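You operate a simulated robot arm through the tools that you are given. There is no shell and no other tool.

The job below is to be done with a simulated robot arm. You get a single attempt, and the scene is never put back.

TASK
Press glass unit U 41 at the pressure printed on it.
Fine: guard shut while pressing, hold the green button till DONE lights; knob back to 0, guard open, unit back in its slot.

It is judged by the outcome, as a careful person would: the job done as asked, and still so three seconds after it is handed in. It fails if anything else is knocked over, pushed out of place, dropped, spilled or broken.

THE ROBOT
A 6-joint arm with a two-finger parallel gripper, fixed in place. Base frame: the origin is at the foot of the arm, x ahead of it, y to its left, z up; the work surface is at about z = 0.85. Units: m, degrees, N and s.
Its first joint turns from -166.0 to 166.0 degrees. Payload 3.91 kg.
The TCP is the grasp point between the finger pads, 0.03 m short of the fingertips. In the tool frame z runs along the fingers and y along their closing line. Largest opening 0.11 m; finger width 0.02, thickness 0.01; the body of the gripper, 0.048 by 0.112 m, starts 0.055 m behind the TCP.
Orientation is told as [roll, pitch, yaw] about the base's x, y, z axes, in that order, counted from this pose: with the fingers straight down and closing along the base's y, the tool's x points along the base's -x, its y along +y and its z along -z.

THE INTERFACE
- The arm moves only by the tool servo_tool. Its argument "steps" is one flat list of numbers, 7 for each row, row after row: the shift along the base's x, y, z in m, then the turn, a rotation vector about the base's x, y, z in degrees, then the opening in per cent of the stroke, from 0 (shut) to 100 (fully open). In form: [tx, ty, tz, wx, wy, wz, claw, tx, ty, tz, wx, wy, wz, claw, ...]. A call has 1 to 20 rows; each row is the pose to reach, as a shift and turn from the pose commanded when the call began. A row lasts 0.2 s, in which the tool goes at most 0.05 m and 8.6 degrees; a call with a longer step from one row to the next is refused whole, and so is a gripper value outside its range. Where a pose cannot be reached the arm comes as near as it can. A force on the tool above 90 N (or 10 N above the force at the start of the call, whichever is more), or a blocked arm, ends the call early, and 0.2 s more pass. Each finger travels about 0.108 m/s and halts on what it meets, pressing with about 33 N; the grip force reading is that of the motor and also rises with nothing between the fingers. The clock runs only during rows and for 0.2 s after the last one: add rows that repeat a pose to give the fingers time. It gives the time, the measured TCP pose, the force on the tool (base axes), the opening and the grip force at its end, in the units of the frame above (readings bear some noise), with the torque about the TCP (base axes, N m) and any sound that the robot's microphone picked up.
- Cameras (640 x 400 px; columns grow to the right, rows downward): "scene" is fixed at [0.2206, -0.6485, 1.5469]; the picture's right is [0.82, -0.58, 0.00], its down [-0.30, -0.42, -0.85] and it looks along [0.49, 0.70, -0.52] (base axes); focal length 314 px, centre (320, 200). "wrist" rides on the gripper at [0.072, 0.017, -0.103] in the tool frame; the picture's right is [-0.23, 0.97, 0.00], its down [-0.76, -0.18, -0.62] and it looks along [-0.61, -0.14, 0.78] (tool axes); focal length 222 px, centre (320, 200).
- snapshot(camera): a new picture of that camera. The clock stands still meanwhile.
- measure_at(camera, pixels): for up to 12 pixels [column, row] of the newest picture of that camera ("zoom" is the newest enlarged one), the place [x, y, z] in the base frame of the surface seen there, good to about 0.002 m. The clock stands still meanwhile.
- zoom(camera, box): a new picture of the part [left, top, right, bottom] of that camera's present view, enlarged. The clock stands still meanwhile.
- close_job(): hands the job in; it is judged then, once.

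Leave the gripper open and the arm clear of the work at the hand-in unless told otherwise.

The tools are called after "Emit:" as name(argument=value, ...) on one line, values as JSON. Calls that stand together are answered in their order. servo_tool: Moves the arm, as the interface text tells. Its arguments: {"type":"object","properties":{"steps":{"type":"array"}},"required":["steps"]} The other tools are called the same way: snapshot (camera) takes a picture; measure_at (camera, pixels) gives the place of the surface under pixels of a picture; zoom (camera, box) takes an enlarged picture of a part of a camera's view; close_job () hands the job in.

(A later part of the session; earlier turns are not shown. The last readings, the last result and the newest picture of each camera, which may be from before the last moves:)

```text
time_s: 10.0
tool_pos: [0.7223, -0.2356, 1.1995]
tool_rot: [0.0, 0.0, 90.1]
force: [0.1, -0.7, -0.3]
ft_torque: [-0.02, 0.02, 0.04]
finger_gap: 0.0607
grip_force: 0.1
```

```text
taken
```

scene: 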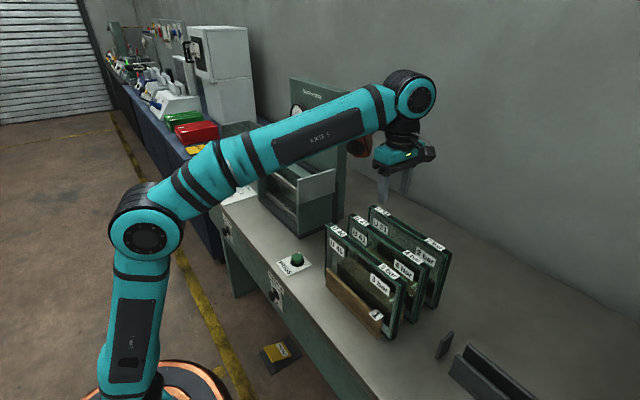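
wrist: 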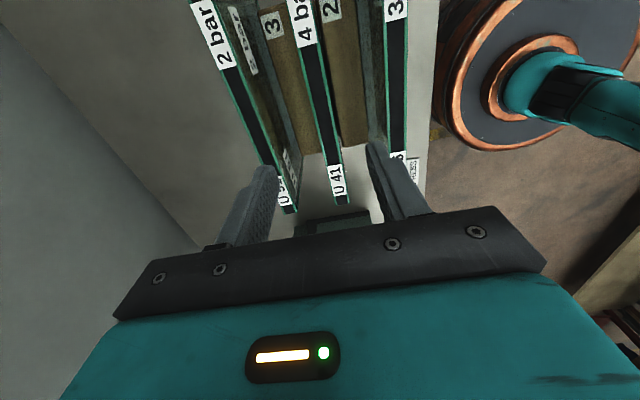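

The turn worked, and the wrist's side part now points along y. To average out reading noise on the TCP, I'll hold still for two short calls.

Emit:
servo_tool(steps=[0, 0, 0, 0, 0, 0, 55])

Emit:
servo_tool(steps=[0, 0, 0, 0, 0, 0, 55])

Emit:
zoom(camera="wrist", box=[180, 0, 460, 240])

Emit:
measure_at(camera="zoom", pixels=[[310, 120], [330, 120], [345, 120], [370, 285], [385, 285], [350, 330], [365, 335], [376, 325], [230, 60], [330, 60], [430, 60], [480, 60]])

```text
time_s: 10.4
tool_pos: [0.7209, -0.2361, 1.1999]
tool_rot: [0.0, 0.1, 90.1]
force: [-0.1, 0.2, -0.2]
ft_torque: [0.0, 0.01, -0.02]
finger_gap: 0.0606
grip_force: 0.1
```

```text
time_s: 10.8
tool_pos: [0.7222, -0.2362, 1.1997]
tool_rot: [0.0, 0.0, 90.0]
force: [-0.1, -0.5, 0.2]
ft_torque: [0.01, 0.01, 0.04]
finger_gap: 0.0603
grip_force: 0.0
```

```text
1.67 times, centred on (320, 120) of wrist
```

zoom: 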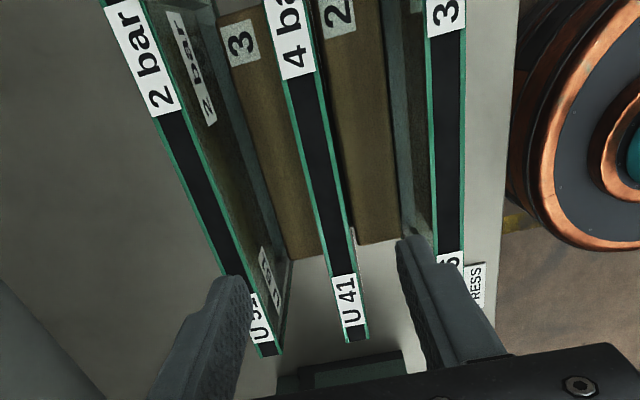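

```text
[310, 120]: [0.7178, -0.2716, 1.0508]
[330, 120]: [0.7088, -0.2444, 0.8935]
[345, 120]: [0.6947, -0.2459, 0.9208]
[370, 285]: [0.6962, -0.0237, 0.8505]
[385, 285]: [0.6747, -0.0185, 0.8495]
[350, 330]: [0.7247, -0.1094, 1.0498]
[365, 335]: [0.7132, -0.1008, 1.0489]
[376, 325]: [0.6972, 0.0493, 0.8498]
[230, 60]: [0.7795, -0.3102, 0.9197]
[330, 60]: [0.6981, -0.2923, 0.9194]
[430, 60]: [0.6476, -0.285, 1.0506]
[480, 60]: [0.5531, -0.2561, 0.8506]
```

The average TCP is (0.7218, -0.236), against a unit centre of (0.7195, -0.230). I'll correct by (-0.0023, +0.006) and descend to z about 1.0425, so the TCP is 8 mm below the unit top. The open fingers stay about 30 mm from each neighbour. I'll check the view before closing.

Emit:
servo_tool(steps=[-0.0023, 0.006, 0, 0, 0, 0, 55, -0.0023, 0.006, -0.03, 0, 0, 0, 55, -0.0023, 0.006, -0.06, 0, 0, 0, 55, -0.0023, 0.006, -0.09, 0, 0, 0, 55, -0.0023, 0.006, -0.12, 0, 0, 0, 55, -0.0023, 0.006, -0.14, 0, 0, 0, 55, -0.0023, 0.006, -0.157, 0, 0, 0, 55, -0.0023, 0.006, -0.157, 0, 0, 0, 55])

Emit:
snapshot(camera="wrist")

Emit:
zoom(camera="scene", box=[310, 150, 460, 330])

```text
time_s: 12.6
tool_pos: [0.7197, -0.231, 1.0445]
tool_rot: [-0.1, 0.0, 89.9]
force: [-0.1, 0.8, -0.3]
ft_torque: [0.0, -0.03, -0.04]
finger_gap: 0.0605
grip_force: 0.0
```

```text
taken
```

wrist: 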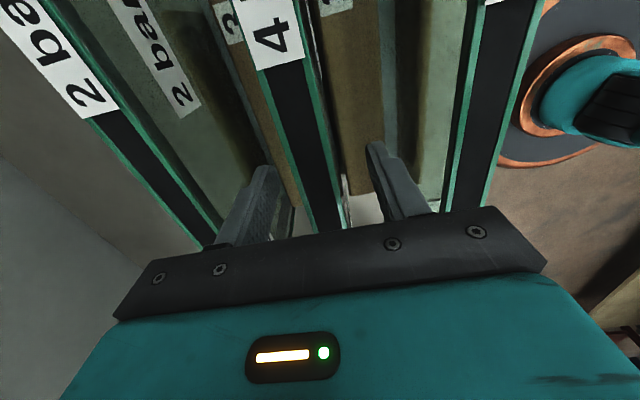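

```text
2.22 times, centred on (385, 240) of scene
```

zoom: 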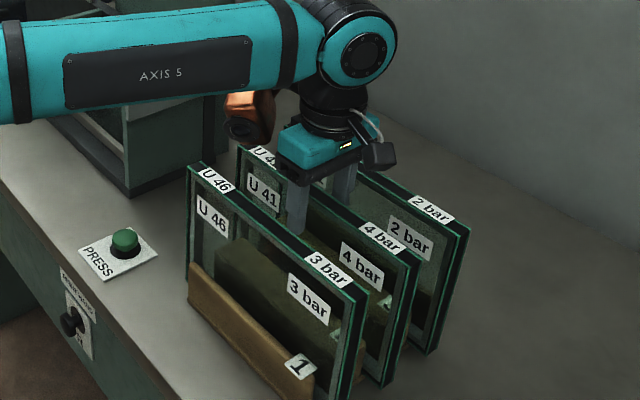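

U 41 is centred between the fingers and both neighbours are clear. I'll close the gripper in place and give it time.

Emit:
servo_tool(steps=[0, 0, 0, 0, 0, 0, 30, 0, 0, 0, 0, 0, 0, 20, 0, 0, 0, 0, 0, 0, 10, 0, 0, 0, 0, 0, 0, 0, 0, 0, 0, 0, 0, 0, 0, 0, 0, 0, 0, 0, 0, 0])

```text
time_s: 14.0
tool_pos: [0.7198, -0.2316, 1.0442]
tool_rot: [0.0, 0.0, 89.9]
force: [0.0, 0.0, 0.1]
ft_torque: [-0.11, 0.0, -0.03]
finger_gap: 0.0218
grip_force: 33.0
```

Gripped: gap 21.8 mm, 33 N, side forces near zero. I'll lift 2 cm gently and check the weight and that it isn't slipping.

Emit:
servo_tool(steps=[0, 0, 0.005, 0, 0, 0, 0, 0, 0, 0.01, 0, 0, 0, 0, 0, 0, 0.015, 0, 0, 0, 0, 0, 0, 0.02, 0, 0, 0, 0, 0, 0, 0.02, 0, 0, 0, 0])

Emit:
zoom(camera="scene", box=[310, 150, 460, 330])

```text
time_s: 15.2
tool_pos: [0.7183, -0.2281, 1.064]
tool_rot: [0.1, 0.0, 90.0]
force: [-0.5, -0.3, -7.2]
ft_torque: [-0.04, -0.03, -0.01]
finger_gap: 0.022
grip_force: 33.0
```

```text
2.22 times, centred on (385, 240) of scene
```

zoom: 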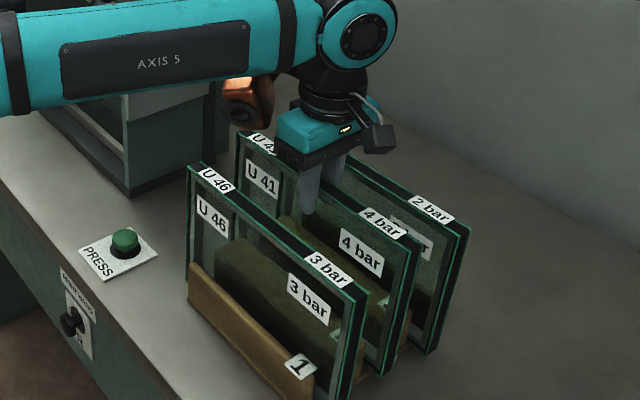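

The unit lifts freely, weighing about 7.2 N with almost no tilt torque. I'll raise it straight up to z about 1.25 so its bottom (z about 1.068) clears U 46, checking for reach trouble.

Emit:
servo_tool(steps=[0, 0, 0.03, 0, 0, 0, 0, 0, 0, 0.06, 0, 0, 0, 0, 0, 0, 0.09, 0, 0, 0, 0, 0, 0, 0.12, 0, 0, 0, 0, 0, 0, 0.15, 0, 0, 0, 0, 0, 0, 0.17, 0, 0, 0, 0, 0, 0, 0.187, 0, 0, 0, 0, 0, 0, 0.187, 0, 0, 0, 0])

Emit:
snapshot(camera="scene")

Emit:
zoom(camera="scene", box=[310, 100, 480, 340])

```text
time_s: 17.0
tool_pos: [0.7179, -0.228, 1.2476]
tool_rot: [0.1, 0.0, 90.0]
force: [-0.4, -0.1, -7.7]
ft_torque: [-0.01, 0.05, 0.0]
finger_gap: 0.0219
grip_force: 33.3
```

```text
taken
```

scene: 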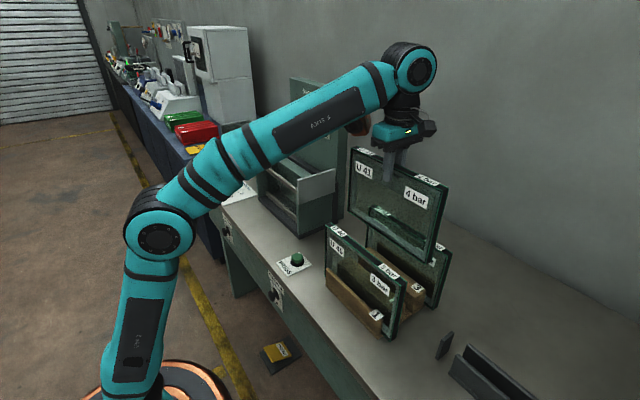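

```text
1.67 times, centred on (395, 220) of scene
```

zoom: 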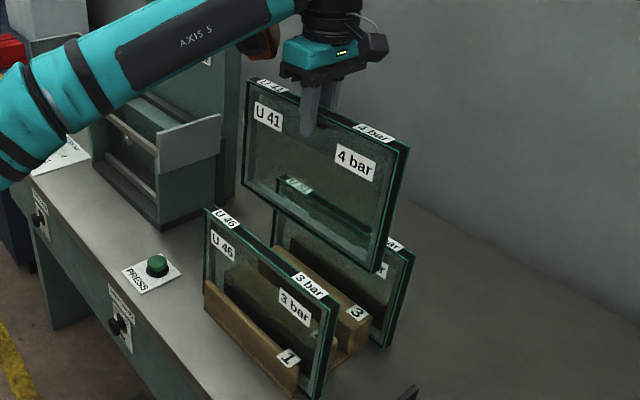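

U 41 hangs clear. I'll measure its bottom corners (zoom pixels about (378,273) and (244,183)) to confirm height over U 46, along with the now visible slot 2.

Emit:
measure_at(camera="zoom", pixels=[[376, 271], [387, 264], [245, 183], [320, 232], [250, 80], [392, 145], [408, 147], [372, 312], [345, 330], [330, 355], [300, 270], [280, 250]])

Emit:
zoom(camera="scene", box=[370, 230, 450, 310])

```text
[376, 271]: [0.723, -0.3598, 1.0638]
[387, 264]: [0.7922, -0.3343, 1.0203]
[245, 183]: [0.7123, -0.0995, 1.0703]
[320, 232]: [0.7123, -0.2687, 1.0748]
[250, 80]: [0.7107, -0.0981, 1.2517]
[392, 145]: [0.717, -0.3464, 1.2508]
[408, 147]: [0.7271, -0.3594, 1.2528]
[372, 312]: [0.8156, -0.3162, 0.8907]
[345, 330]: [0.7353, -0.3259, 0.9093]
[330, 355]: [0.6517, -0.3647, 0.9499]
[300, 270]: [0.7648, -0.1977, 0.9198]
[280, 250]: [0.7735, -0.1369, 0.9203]
```

```text
5.00 times, centred on (410, 270) of scene
```

zoom: 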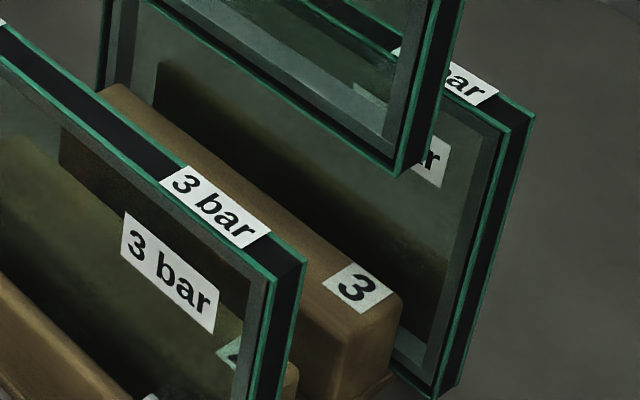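

There's about 13 mm clearance over U 46. I'll move to x about 0.58 with a slight rise, then travel along +y to y about 0.269 in front of the press. The path is open there, since the grey plate starts at x 0.665 and the guard handle is at y 0.51.

Emit:
servo_tool(steps=[-0.03, 0, 0.004, 0, 0, 0, 0, -0.07, 0, 0.008, 0, 0, 0, 0, -0.11, 0, 0.01, 0, 0, 0, 0, -0.138, 0.01, 0.01, 0, 0, 0, 0, -0.138, 0.045, 0.01, 0, 0, 0, 0, -0.138, 0.085, 0.01, 0, 0, 0, 0, -0.138, 0.125, 0.01, 0, 0, 0, 0, -0.138, 0.165, 0.01, 0, 0, 0, 0, -0.138, 0.205, 0.01, 0, 0, 0, 0, -0.138, 0.245, 0.01, 0, 0, 0, 0, -0.138, 0.285, 0.01, 0, 0, 0, 0, -0.138, 0.325, 0.01, 0, 0, 0, 0, -0.138, 0.365, 0.01, 0, 0, 0, 0, -0.138, 0.405, 0.01, 0, 0, 0, 0, -0.138, 0.445, 0.01, 0, 0, 0, 0, -0.138, 0.475, 0.01, 0, 0, 0, 0, -0.138, 0.497, 0.01, 0, 0, 0, 0, -0.138, 0.497, 0.01, 0, 0, 0, 0, -0.138, 0.497, 0.01, 0, 0, 0, 0])

Emit:
snapshot(camera="scene")

Emit:
zoom(camera="scene", box=[190, 80, 390, 250])

Emit:
snapshot(camera="wrist")

```text
time_s: 21.0
tool_pos: [0.582, 0.2685, 1.2587]
tool_rot: [0.1, -0.1, 90.1]
force: [-0.3, -1.2, -8.4]
ft_torque: [0.0, 0.02, -0.01]
finger_gap: 0.022
grip_force: 32.8
```

```text
taken
```

scene: 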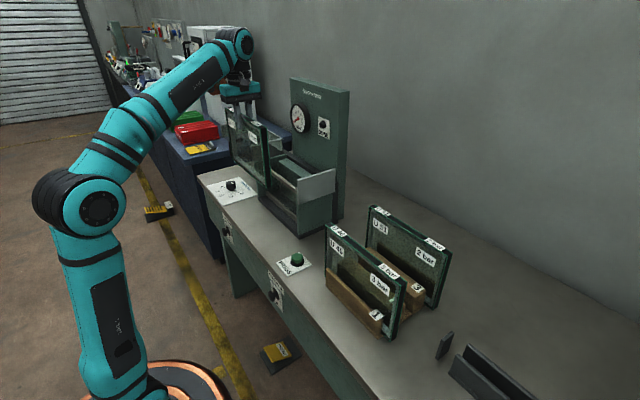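

```text
2.35 times, centred on (290, 165) of scene
```

zoom: 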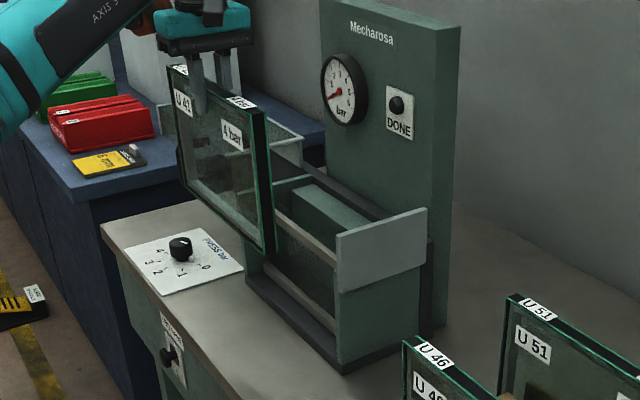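

```text
taken
```

wrist: 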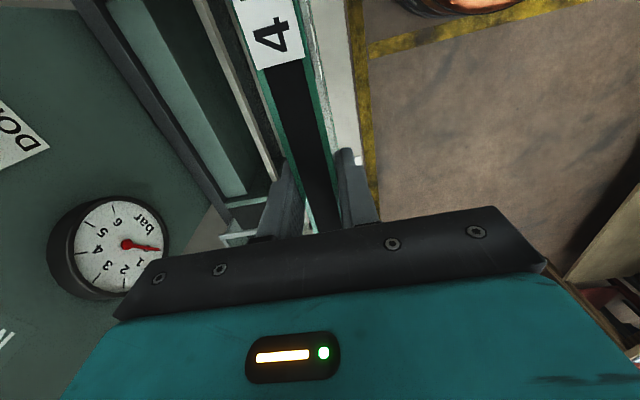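

The unit is now in front of the press and the wrist camera sees down into the slot on the left. I'll zoom there to find the free gap between rail and platen.

Emit:
zoom(camera="wrist", box=[70, 0, 290, 250])

Emit:
measure_at(camera="zoom", pixels=[[230, 60], [260, 130], [290, 200], [300, 100], [320, 160], [345, 100], [370, 170], [385, 220], [400, 260], [255, 50], [300, 300], [350, 310]])

Emit:
zoom(camera="scene", box=[265, 140, 345, 240])

```text
1.60 times, centred on (180, 125) of wrist
```

zoom: 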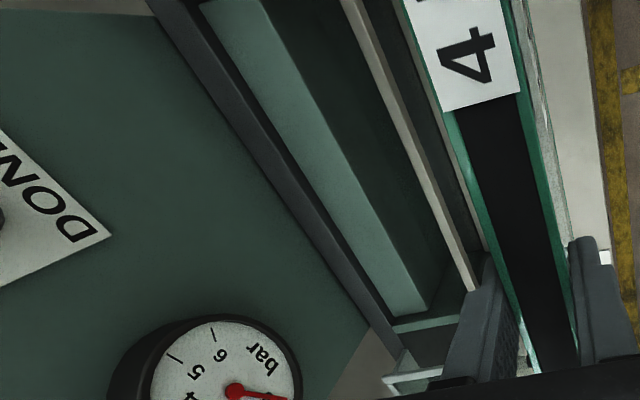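

```text
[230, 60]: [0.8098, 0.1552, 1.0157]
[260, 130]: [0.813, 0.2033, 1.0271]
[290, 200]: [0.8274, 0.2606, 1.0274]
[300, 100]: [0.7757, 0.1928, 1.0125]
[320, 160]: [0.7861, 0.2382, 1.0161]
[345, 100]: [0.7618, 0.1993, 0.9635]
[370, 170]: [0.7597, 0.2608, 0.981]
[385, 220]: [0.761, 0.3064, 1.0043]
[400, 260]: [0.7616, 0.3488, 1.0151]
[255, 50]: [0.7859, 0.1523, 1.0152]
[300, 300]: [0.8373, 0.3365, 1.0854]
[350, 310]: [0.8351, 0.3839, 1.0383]
```

```text
4.00 times, centred on (305, 190) of scene
```

zoom: 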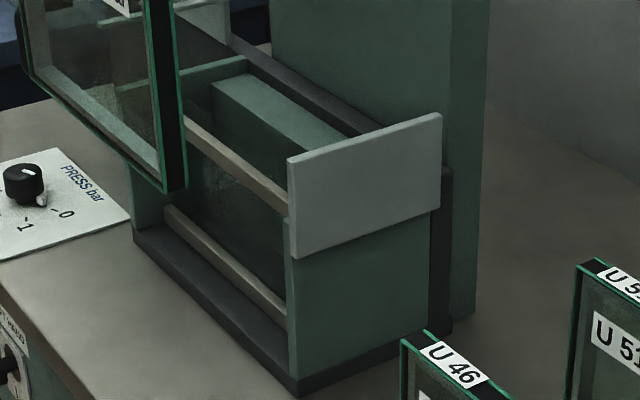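

The platen face is at x about 0.761. Next come the top rail's rear edge, the floor visible between rail and platen, and the end walls' inner faces.

Emit:
zoom(camera="wrist", box=[150, 0, 260, 125])

Emit:
measure_at(camera="zoom", pixels=[[330, 40], [345, 40], [360, 90], [375, 90], [390, 140], [405, 140], [420, 200], [440, 200], [400, 60], [420, 120], [300, 60], [350, 130]])

Emit:
zoom(camera="wrist", box=[190, 140, 280, 245])

Emit:
measure_at(camera="zoom", pixels=[[220, 230], [300, 230], [350, 220], [200, 260], [300, 260], [180, 200], [120, 100], [310, 150], [340, 100], [360, 150], [280, 330], [400, 60]])

```text
3.20 times, centred on (205, 62) of wrist
```

zoom: 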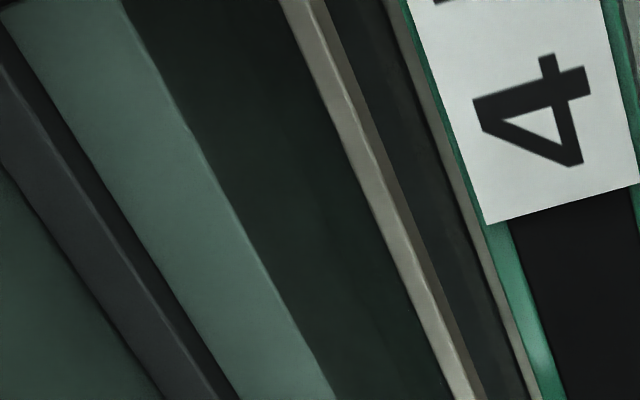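

```text
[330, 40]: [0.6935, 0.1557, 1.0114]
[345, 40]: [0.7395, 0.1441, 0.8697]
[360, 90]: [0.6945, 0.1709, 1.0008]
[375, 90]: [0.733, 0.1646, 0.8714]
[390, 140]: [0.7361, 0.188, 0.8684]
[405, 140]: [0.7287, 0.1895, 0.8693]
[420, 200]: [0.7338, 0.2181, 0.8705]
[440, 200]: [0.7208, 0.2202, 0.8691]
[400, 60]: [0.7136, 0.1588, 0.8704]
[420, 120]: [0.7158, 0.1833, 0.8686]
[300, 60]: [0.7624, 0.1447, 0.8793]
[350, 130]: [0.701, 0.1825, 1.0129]
```

```text
3.81 times, centred on (235, 192) of wrist
```

zoom: 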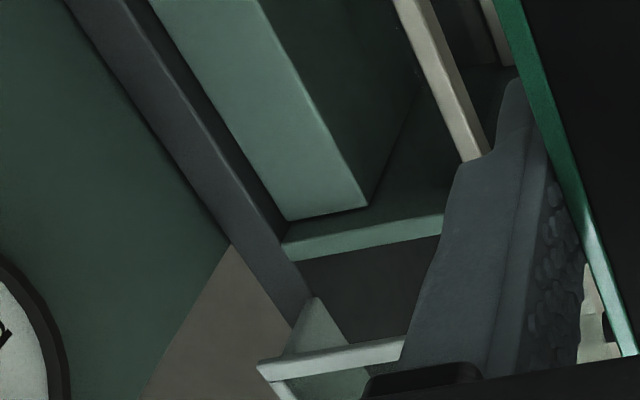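

```text
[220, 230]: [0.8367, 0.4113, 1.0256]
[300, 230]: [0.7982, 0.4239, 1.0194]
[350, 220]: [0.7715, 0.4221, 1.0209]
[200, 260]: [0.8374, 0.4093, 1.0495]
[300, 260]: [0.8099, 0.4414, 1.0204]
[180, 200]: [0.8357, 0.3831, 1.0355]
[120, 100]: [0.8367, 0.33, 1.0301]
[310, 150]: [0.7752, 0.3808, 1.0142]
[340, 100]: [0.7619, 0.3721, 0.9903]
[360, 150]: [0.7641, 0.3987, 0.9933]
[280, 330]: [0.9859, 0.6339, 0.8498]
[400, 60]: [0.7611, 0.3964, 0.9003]
```

Floor is at z 0.870, the rail's rear face at x about 0.7035, the platen face at x about 0.7615, and the inner walls at y 0.118 and 0.422. I'll put the unit centre at x 0.722, y 0.270. First I'll lower to TCP z about 1.226 (unit bottom about 1.043, above the 1.017 rail) and move +x over the slot.

Emit:
servo_tool(steps=[0, 0, -0.02, 0, 0, 0, 0, 0, 0, -0.033, 0, 0, 0, 0, 0.03, 0, -0.033, 0, 0, 0, 0, 0.06, 0, -0.033, 0, 0, 0, 0, 0.09, 0, -0.033, 0, 0, 0, 0, 0.12, 0, -0.033, 0, 0, 0, 0, 0.14, 0, -0.033, 0, 0, 0, 0, 0.14, 0, -0.033, 0, 0, 0, 0])

Emit:
snapshot(camera="scene")

Emit:
zoom(camera="scene", box=[210, 70, 370, 240])

Emit:
snapshot(camera="wrist")

```text
time_s: 22.8
tool_pos: [0.7208, 0.2696, 1.2274]
tool_rot: [0.0, 0.1, 90.0]
force: [0.4, -0.5, -7.8]
ft_torque: [-0.01, 0.01, 0.01]
finger_gap: 0.0216
grip_force: 33.2
```

```text
taken
```

scene: 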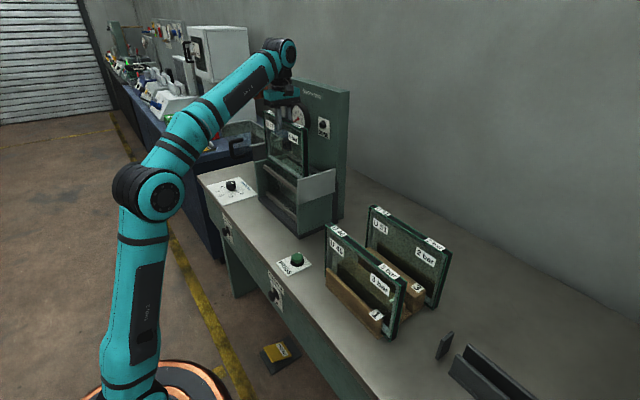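

```text
2.35 times, centred on (290, 155) of scene
```

zoom: 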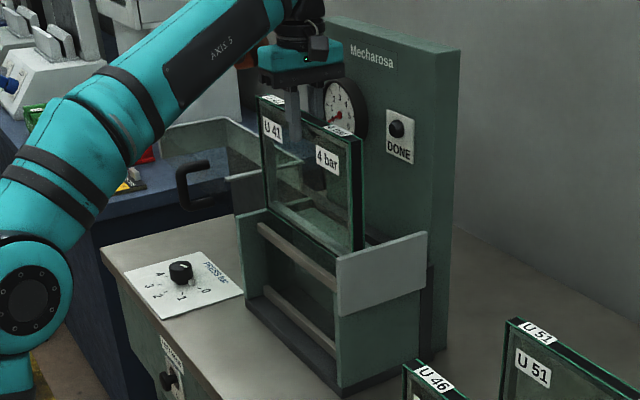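

```text
taken
```

wrist: 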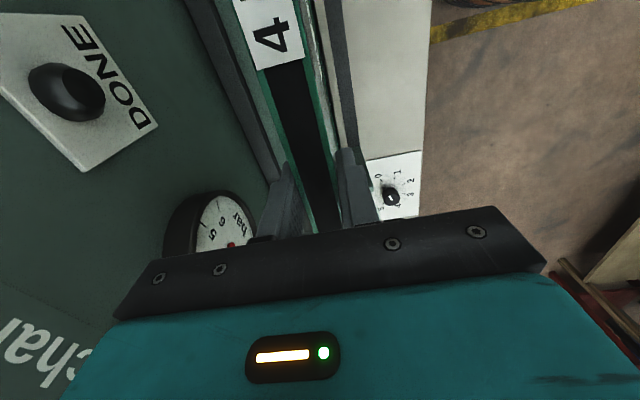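

The unit is above the slot between the walls. Before lowering I'll measure the gauge face, the DONE lamp and the unit's lower corners to verify clearance.

Emit:
measure_at(camera="zoom", pixels=[[352, 247], [361, 243], [269, 205], [310, 226], [340, 100], [345, 85], [398, 128], [330, 122], [262, 97], [350, 138], [300, 65], [340, 62]])

Emit:
measure_at(camera="wrist", pixels=[[70, 90], [210, 200], [240, 60], [260, 100], [325, 130], [335, 110], [185, 220], [290, 130]])

```text
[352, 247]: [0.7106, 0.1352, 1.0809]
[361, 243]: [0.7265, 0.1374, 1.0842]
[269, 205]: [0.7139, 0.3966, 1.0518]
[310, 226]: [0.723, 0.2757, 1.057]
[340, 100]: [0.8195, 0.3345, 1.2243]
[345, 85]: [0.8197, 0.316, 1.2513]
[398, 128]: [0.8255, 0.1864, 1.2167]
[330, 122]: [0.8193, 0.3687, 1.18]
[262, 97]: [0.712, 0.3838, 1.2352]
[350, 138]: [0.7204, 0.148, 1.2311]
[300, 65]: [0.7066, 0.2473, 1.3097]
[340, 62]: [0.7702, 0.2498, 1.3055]
```

```text
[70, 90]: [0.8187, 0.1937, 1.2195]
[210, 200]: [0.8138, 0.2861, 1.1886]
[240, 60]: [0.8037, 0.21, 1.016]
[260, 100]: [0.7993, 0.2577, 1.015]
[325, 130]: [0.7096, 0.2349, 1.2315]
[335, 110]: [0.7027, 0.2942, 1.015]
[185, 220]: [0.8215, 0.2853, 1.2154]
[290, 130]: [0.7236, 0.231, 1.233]
```

Gauge and lamp fronts are at x about 0.814 and beyond, and the gripper reaches only 0.778, so there's room. The unit has about 17 mm to each end wall. I'll lower by 0.165 m, which leaves about 9 mm above the floor, then check.

Emit:
servo_tool(steps=[0, 0, -0.02, 0, 0, 0, 0, 0, 0, -0.045, 0, 0, 0, 0, 0, 0, -0.07, 0, 0, 0, 0, 0, 0, -0.095, 0, 0, 0, 0, 0, 0, -0.12, 0, 0, 0, 0, 0, 0, -0.145, 0, 0, 0, 0, 0, 0, -0.165, 0, 0, 0, 0, 0, 0, -0.165, 0, 0, 0, 0])

Emit:
snapshot(camera="scene")

Emit:
zoom(camera="scene", box=[220, 110, 350, 240])

Emit:
measure_at(camera="zoom", pixels=[[215, 130], [345, 190], [270, 150], [330, 190], [360, 200], [250, 200], [310, 300]])

```text
time_s: 23.8
tool_pos: [0.7193, 0.2702, 1.1502]
tool_rot: [-0.8, -0.2, 90.0]
force: [-1.1, 0.6, 18.2]
ft_torque: [-1.11, 0.37, -0.04]
finger_gap: 0.0219
grip_force: 32.9
stopped in row 4: the force on the tool passed its limit at 102 N (the readings are from after the stop); the commanded pose is now the measured one
```

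```text
taken
```

scene: 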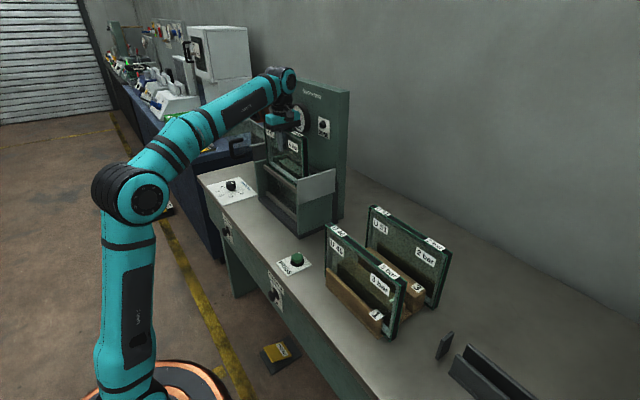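

```text
3.08 times, centred on (285, 175) of scene
```

zoom: 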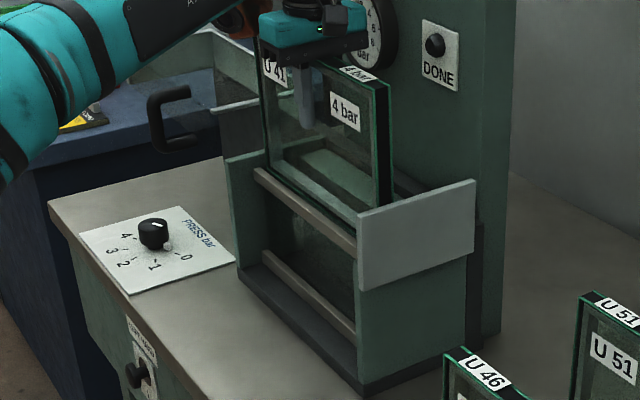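

```text
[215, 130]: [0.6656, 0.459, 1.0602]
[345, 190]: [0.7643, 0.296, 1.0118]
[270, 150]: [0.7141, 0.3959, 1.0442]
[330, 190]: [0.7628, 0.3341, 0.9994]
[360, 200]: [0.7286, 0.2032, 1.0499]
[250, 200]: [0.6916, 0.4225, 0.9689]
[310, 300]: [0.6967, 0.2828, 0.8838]
```

The call stopped on force at TCP z 1.150, so something blocked the unit well above the floor. I'll do nothing more until I know what touched, and measure the unit's top and bottom edges now.

Emit:
zoom(camera="scene", box=[255, 110, 335, 210])

Emit:
measure_at(camera="zoom", pixels=[[230, 65], [345, 115], [385, 125], [365, 110], [360, 290], [320, 290], [280, 260], [225, 200], [200, 180], [130, 190], [365, 240], [395, 280]])

Emit:
snapshot(camera="wrist")

Emit:
zoom(camera="wrist", box=[180, 0, 460, 250])

```text
4.00 times, centred on (295, 160) of scene
```

zoom: 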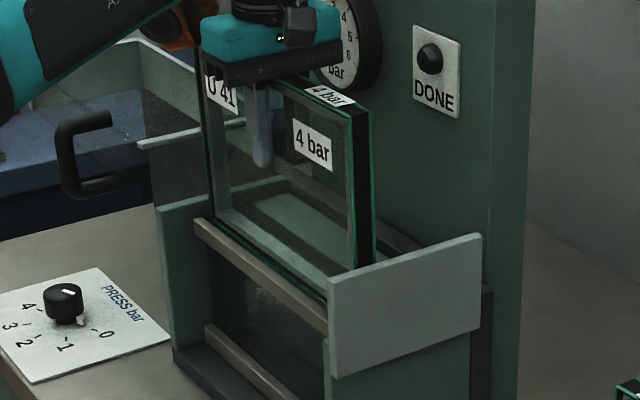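

```text
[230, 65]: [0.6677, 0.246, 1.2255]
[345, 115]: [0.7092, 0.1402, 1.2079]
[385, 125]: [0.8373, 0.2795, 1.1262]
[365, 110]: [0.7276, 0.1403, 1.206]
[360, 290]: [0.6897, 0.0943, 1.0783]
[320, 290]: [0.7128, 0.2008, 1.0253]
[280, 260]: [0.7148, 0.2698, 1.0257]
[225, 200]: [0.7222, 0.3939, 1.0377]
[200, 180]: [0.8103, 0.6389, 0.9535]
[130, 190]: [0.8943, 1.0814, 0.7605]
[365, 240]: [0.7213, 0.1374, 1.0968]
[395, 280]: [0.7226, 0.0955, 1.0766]
```

```text
taken
```

wrist: 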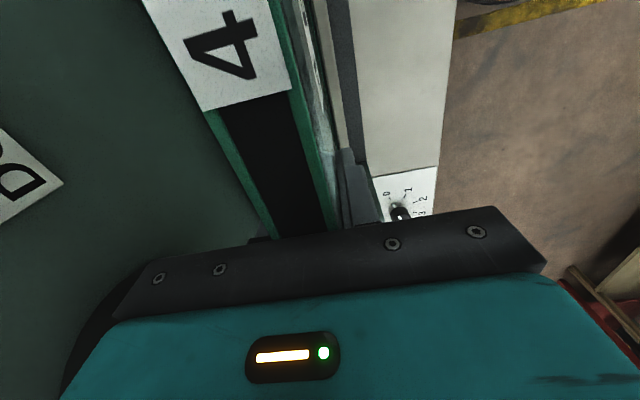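

```text
1.60 times, centred on (320, 125) of wrist
```

zoom: 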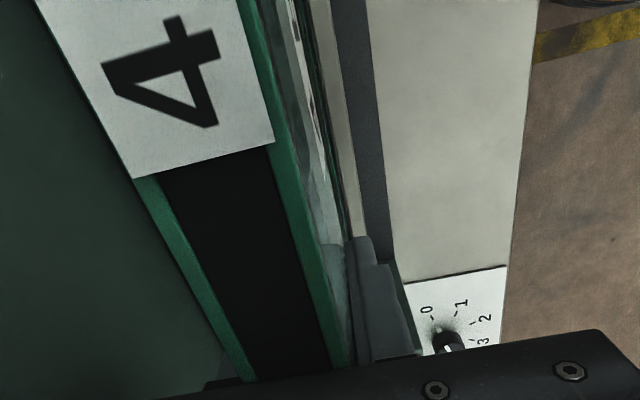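

The unit's top is now at z about 1.207 while the TCP is at 1.150. The unit caught something at bottom z about 1.019 and slid up in the fingers to the palm. I'll look closely at its bottom edge against the rail and walls.

Emit:
zoom(camera="scene", box=[300, 150, 345, 190])

Emit:
zoom(camera="scene", box=[295, 160, 345, 200])

Emit:
zoom(camera="scene", box=[255, 145, 305, 195])

Emit:
measure_at(camera="zoom", pixels=[[330, 210], [330, 240], [330, 270], [400, 270], [400, 300], [400, 320], [460, 300], [460, 340], [500, 330], [260, 190], [260, 220], [100, 150]])

```text
10.00 times, centred on (322, 170) of scene
```

zoom: 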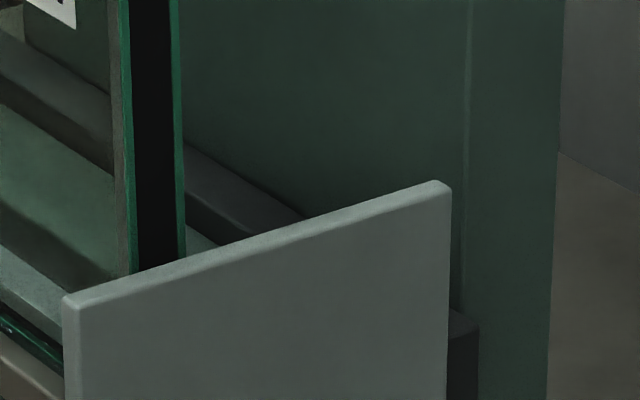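

```text
10.00 times, centred on (320, 180) of scene
```

zoom: 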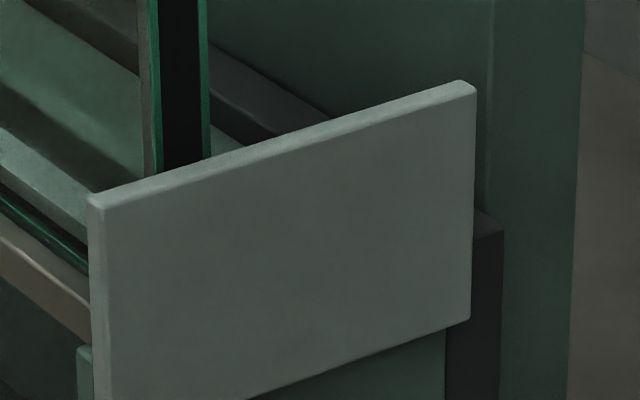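

```text
8.00 times, centred on (280, 170) of scene
```

zoom: 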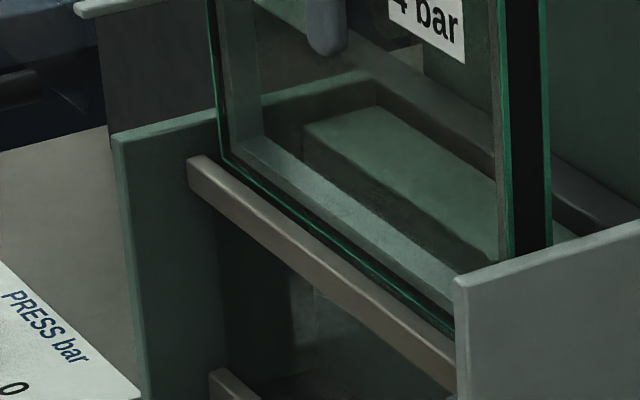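

```text
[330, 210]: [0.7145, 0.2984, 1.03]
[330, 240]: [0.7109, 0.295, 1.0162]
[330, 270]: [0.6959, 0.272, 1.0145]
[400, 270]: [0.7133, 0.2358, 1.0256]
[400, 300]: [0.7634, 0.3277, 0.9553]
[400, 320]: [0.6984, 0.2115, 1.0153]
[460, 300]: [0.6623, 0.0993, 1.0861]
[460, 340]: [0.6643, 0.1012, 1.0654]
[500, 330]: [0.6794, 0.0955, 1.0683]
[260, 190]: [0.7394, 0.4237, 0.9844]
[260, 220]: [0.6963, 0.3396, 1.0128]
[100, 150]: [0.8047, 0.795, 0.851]
```

The contact wrench points to the unit's front lower edge, close to the top rail. I'll sample finely across the rail top to find where its rear edge really is.

Emit:
zoom(camera="scene", box=[290, 170, 310, 186])

Emit:
measure_at(camera="zoom", pixels=[[320, 60], [320, 100], [320, 130], [320, 150], [320, 170], [320, 190], [320, 210], [320, 230], [320, 250], [320, 280], [320, 310], [320, 350]])

Emit:
zoom(camera="scene", box=[272, 160, 292, 176])

Emit:
measure_at(camera="zoom", pixels=[[320, 60], [320, 100], [320, 130], [320, 150], [320, 170], [320, 190], [320, 210], [320, 230], [320, 250], [320, 280], [320, 310], [320, 350]])

```text
16.00 times, centred on (300, 178) of scene
```

zoom: 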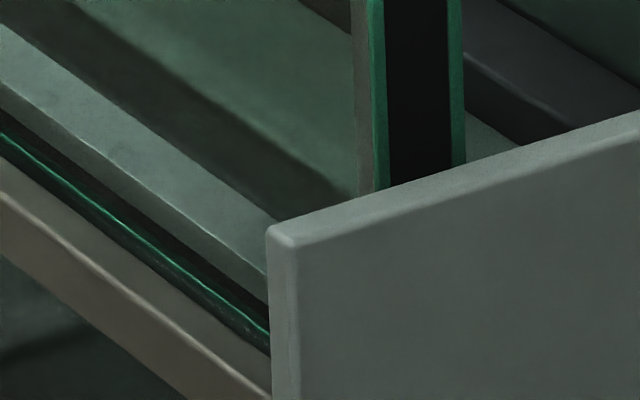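

```text
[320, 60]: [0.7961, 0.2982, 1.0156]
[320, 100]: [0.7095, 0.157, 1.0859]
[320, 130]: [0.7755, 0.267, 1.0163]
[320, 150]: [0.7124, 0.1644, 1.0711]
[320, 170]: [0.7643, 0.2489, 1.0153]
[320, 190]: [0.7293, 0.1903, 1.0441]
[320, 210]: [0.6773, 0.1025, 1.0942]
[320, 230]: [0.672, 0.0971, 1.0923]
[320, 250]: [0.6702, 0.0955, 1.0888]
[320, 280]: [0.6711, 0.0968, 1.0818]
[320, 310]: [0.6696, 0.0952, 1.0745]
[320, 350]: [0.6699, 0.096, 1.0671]
```

```text
16.00 times, centred on (282, 168) of scene
```

zoom: 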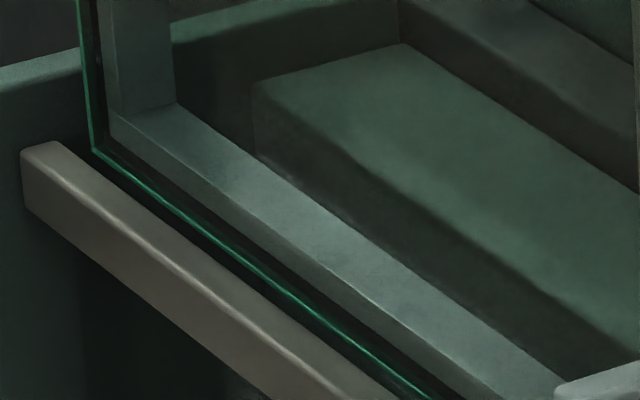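

```text
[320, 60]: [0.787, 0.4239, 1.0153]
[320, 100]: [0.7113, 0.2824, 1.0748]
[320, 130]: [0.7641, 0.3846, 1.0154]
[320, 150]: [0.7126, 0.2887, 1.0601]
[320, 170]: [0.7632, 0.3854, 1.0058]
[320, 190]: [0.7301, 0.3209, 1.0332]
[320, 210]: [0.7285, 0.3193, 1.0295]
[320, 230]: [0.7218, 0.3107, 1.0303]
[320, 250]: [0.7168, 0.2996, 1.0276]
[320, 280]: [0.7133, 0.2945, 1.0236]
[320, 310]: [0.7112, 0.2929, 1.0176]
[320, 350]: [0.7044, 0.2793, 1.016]
```

The rail is wider than I took it for: it reaches x about 0.709, so the front pane's edge (x about 0.7095) came down on top of it. The glass looks whole. I'll lift 4 cm slowly, take out the 0.8° tilt, and inspect the unit in the grip.

Emit:
servo_tool(steps=[0, 0, 0.005, 0, 0, 0, 0, 0, 0, 0.012, 0.3, 0, 0, 0, 0, 0, 0.02, 0.8, 0.2, 0, 0, 0, 0, 0.03, 0.8, 0.2, 0, 0, 0, 0, 0.04, 0.8, 0.2, 0, 0, 0, 0, 0.04, 0.8, 0.2, 0, 0])

Emit:
snapshot(camera="scene")

Emit:
zoom(camera="scene", box=[240, 90, 340, 200])

Emit:
snapshot(camera="wrist")

```text
time_s: 25.2
tool_pos: [0.7205, 0.271, 1.1881]
tool_rot: [-0.3, -1.0, 90.0]
force: [0.9, -0.7, -8.2]
ft_torque: [0.0, 0.06, 0.01]
finger_gap: 0.0218
grip_force: 32.8
```

```text
taken
```

scene: 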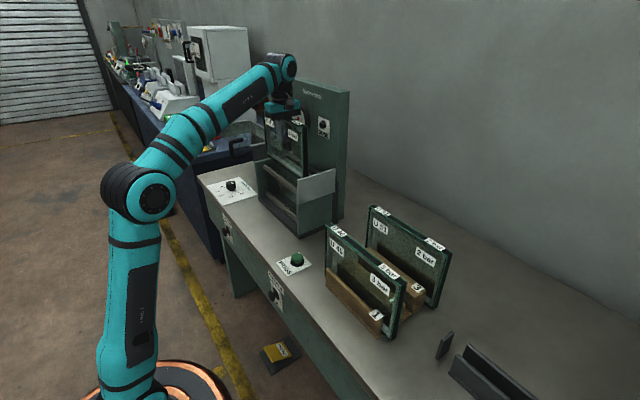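

```text
3.64 times, centred on (290, 145) of scene
```

zoom: 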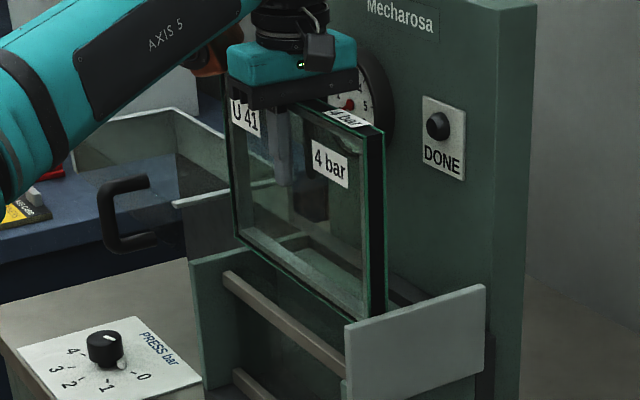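

```text
taken
```

wrist: 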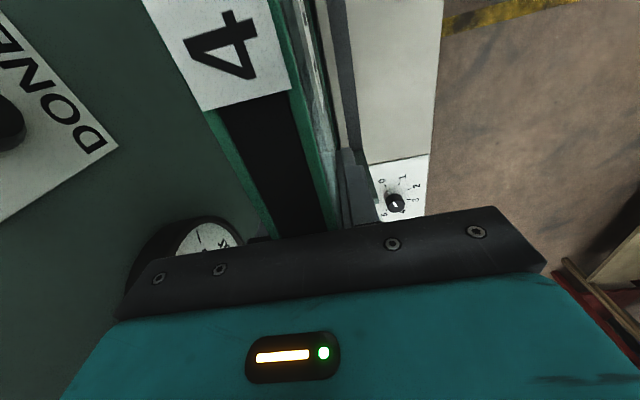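

The tilt readings turn with yaw, so my correction went onto the wrong axis: the tilt is now about (1.0, -0.3)° in base axes. I'll take that out with (-1.0, +0.3) and shift +x by 14.5 mm toward the true slot centre, staying above the rail.

Emit:
servo_tool(steps=[0.004, 0, 0, -0.4, 0.1, 0, 0, 0.009, 0, 0, -0.8, 0.2, 0, 0, 0.0145, 0, 0, -1.0, 0.3, 0, 0, 0.0145, 0, 0, -1.0, 0.3, 0, 0, 0.0145, 0, 0, -1.0, 0.3, 0, 0])

Emit:
servo_tool(steps=[0, 0, 0, 0, 0, 0, 0])

Emit:
snapshot(camera="scene")

Emit:
zoom(camera="scene", box=[255, 130, 325, 190])

Emit:
zoom(camera="scene", box=[275, 160, 305, 184])

Emit:
measure_at(camera="zoom", pixels=[[320, 100], [320, 130], [320, 160], [320, 180], [320, 190], [320, 200], [320, 210], [320, 220], [320, 230], [320, 240], [320, 260], [320, 280]])

```text
time_s: 26.4
tool_pos: [0.7362, 0.2698, 1.1877]
tool_rot: [0.1, 0.0, 89.9]
force: [0.3, -0.1, -7.6]
ft_torque: [0.0, 0.0, 0.01]
finger_gap: 0.0218
grip_force: 33.0
```

```text
time_s: 26.8
tool_pos: [0.7355, 0.2701, 1.1868]
tool_rot: [0.1, 0.0, 90.0]
force: [-0.3, 0.7, -8.5]
ft_torque: [-0.02, -0.02, -0.06]
finger_gap: 0.022
grip_force: 33.6
```

```text
taken
```

scene: 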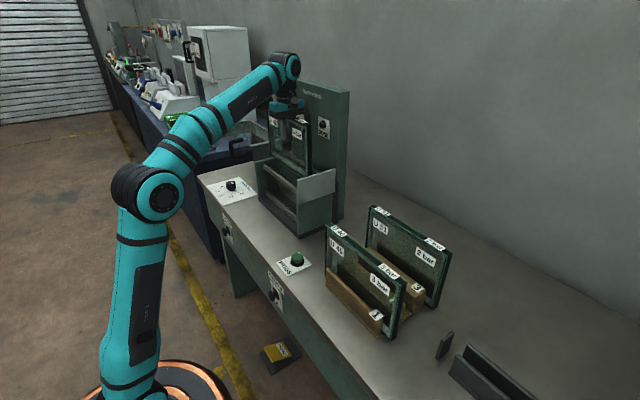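

```text
6.67 times, centred on (290, 160) of scene
```

zoom: 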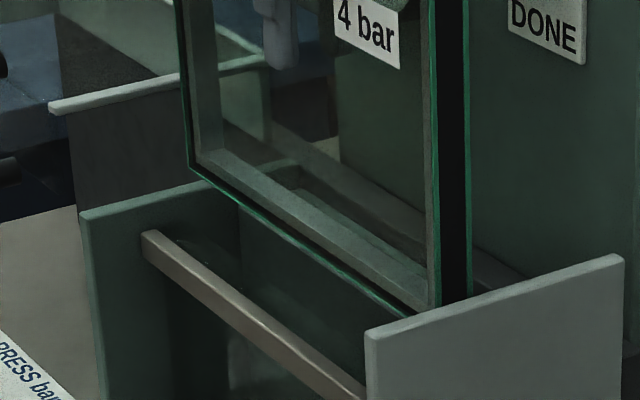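

```text
16.00 times, centred on (290, 172) of scene
```

zoom: 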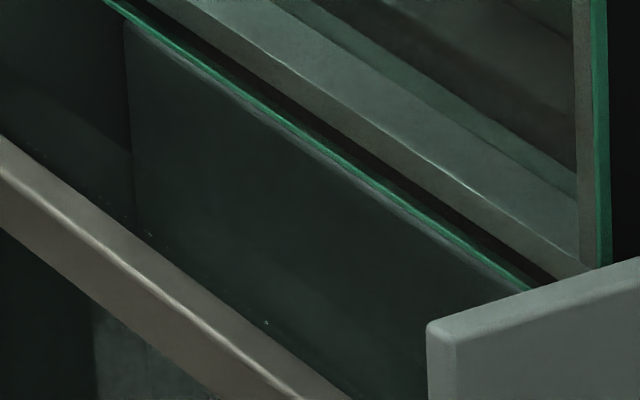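

```text
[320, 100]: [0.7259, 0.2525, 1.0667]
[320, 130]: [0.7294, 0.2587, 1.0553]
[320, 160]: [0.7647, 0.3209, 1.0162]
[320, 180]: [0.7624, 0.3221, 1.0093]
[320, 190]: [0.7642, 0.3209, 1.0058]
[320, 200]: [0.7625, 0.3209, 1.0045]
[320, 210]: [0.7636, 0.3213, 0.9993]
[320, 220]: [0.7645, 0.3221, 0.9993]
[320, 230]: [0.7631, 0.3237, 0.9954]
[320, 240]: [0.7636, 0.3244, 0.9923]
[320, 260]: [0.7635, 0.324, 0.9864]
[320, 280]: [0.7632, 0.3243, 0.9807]
```

The platen face is at x about 0.763. Next I'll measure the rail's top surface and rear edge near column 150, rows 240-300 of this zoom.

Emit:
measure_at(camera="zoom", pixels=[[150, 235], [150, 242], [150, 248], [150, 252], [150, 256], [150, 262], [150, 270], [150, 278], [150, 286], [50, 178], [50, 185], [250, 330]])

Emit:
zoom(camera="scene", box=[255, 130, 325, 190])

Emit:
measure_at(camera="zoom", pixels=[[189, 160], [194, 168], [432, 300], [460, 290], [437, 200], [462, 200], [150, 232], [250, 304], [300, 330], [120, 210], [180, 190], [230, 180]])

```text
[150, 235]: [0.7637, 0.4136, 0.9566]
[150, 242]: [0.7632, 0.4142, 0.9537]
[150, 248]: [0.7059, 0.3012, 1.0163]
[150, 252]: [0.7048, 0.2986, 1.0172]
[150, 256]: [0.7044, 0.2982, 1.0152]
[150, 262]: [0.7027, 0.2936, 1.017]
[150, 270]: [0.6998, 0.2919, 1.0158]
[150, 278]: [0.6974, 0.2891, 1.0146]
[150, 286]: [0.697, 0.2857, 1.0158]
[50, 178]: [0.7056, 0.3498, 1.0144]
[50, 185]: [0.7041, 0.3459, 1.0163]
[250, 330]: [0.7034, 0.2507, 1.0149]
```

```text
6.67 times, centred on (290, 160) of scene
```

zoom: 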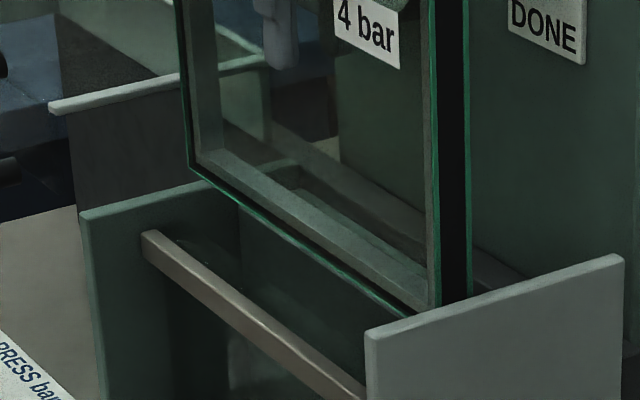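

```text
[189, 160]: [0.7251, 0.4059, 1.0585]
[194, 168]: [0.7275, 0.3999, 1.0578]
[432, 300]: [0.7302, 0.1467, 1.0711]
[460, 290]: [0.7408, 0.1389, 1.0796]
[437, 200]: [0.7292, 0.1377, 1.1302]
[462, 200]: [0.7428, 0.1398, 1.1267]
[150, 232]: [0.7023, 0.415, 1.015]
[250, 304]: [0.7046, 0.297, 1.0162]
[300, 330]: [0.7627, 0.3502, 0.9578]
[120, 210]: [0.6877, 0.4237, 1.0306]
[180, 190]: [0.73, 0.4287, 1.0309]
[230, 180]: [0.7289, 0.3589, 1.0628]
```

The rail's rear edge is at x about 0.706, so the slot runs 0.706–0.763 with its centre at about 0.7345. The fingers are now deeper on the glass and will go below rail height, with about 7 mm to spare per side. At full depth the wrist comes alongside the gauge, so I'll check the wrist's extent toward +x first.

Emit:
zoom(camera="scene", box=[235, 40, 345, 140])

Emit:
measure_at(camera="zoom", pixels=[[390, 250], [400, 320], [370, 265], [380, 190], [375, 130], [350, 90], [330, 210], [300, 200], [385, 340], [340, 330], [270, 330], [395, 300]])

Emit:
measure_at(camera="wrist", pixels=[[150, 240], [210, 240], [10, 120], [130, 280], [320, 100], [240, 60], [345, 60], [350, 180]])

```text
4.00 times, centred on (290, 90) of scene
```

zoom: 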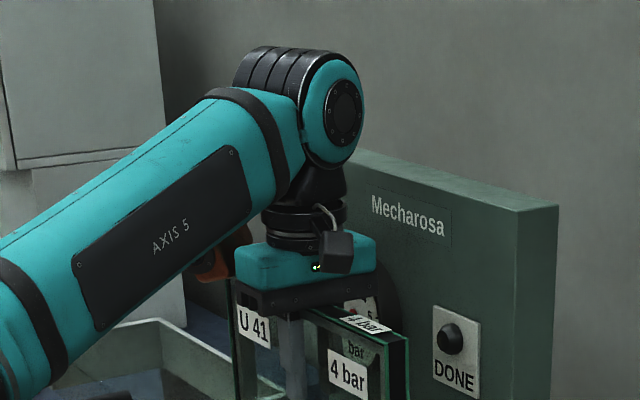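

```text
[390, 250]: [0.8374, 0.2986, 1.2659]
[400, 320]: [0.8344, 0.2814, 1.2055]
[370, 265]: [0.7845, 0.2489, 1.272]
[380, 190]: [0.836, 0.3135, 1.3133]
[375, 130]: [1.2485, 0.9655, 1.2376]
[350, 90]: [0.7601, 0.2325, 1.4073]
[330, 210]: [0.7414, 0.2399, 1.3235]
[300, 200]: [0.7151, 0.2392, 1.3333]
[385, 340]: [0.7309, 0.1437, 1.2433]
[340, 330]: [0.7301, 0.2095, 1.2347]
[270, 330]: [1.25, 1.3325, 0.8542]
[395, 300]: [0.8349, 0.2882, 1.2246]
```

```text
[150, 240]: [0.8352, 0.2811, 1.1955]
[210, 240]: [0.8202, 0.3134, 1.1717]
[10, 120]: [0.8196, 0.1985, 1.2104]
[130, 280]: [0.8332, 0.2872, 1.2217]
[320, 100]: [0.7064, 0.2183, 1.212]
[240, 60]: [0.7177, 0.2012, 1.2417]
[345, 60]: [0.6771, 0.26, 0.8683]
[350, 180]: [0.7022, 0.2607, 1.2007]
```

The wrist joint reaches x about 0.79 and the gauge face is at 0.814, so there is about 24 mm clearance at full depth. I'll shift -1.3 mm in x to the slot centre and lower slowly past rail height (unit bottom from 1.056 to about 1.00), then read the force.

Emit:
servo_tool(steps=[-0.0013, 0, 0, 0, 0, 0, 0, -0.0013, 0, -0.01, 0, 0, 0, 0, -0.0013, 0, -0.02, 0, 0, 0, 0, -0.0013, 0, -0.03, 0, 0, 0, 0, -0.0013, 0, -0.034, 0, 0, 0, 0, -0.0013, 0, -0.037, 0, 0, 0, 0, -0.0013, 0, -0.04, 0, 0, 0, 0, -0.0013, 0, -0.043, 0, 0, 0, 0, -0.0013, 0, -0.046, 0, 0, 0, 0, -0.0013, 0, -0.05, 0, 0, 0, 0, -0.0013, 0, -0.055, 0, 0, 0, 0])

Emit:
zoom(camera="scene", box=[245, 110, 345, 210])

```text
time_s: 28.9
tool_pos: [0.7326, 0.2705, 1.1497]
tool_rot: [-0.9, -0.3, 90.0]
force: [-0.9, 1.3, 18.2]
ft_torque: [-1.18, 0.32, 0.0]
finger_gap: 0.0219
grip_force: 32.4
stopped in row 10: the force on the tool passed its limit at 101 N (the readings are from after the stop); the commanded pose is now the measured one
```

```text
4.00 times, centred on (295, 160) of scene
```

zoom: 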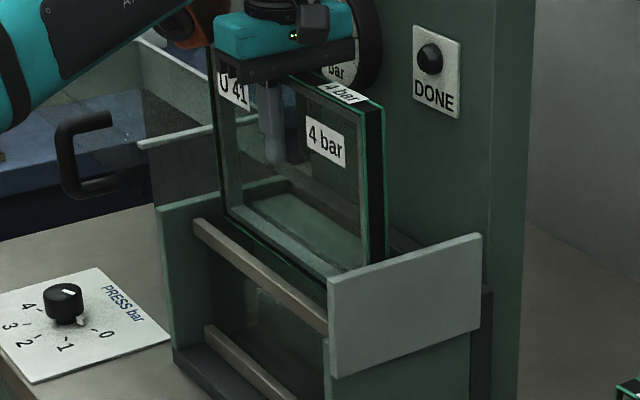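

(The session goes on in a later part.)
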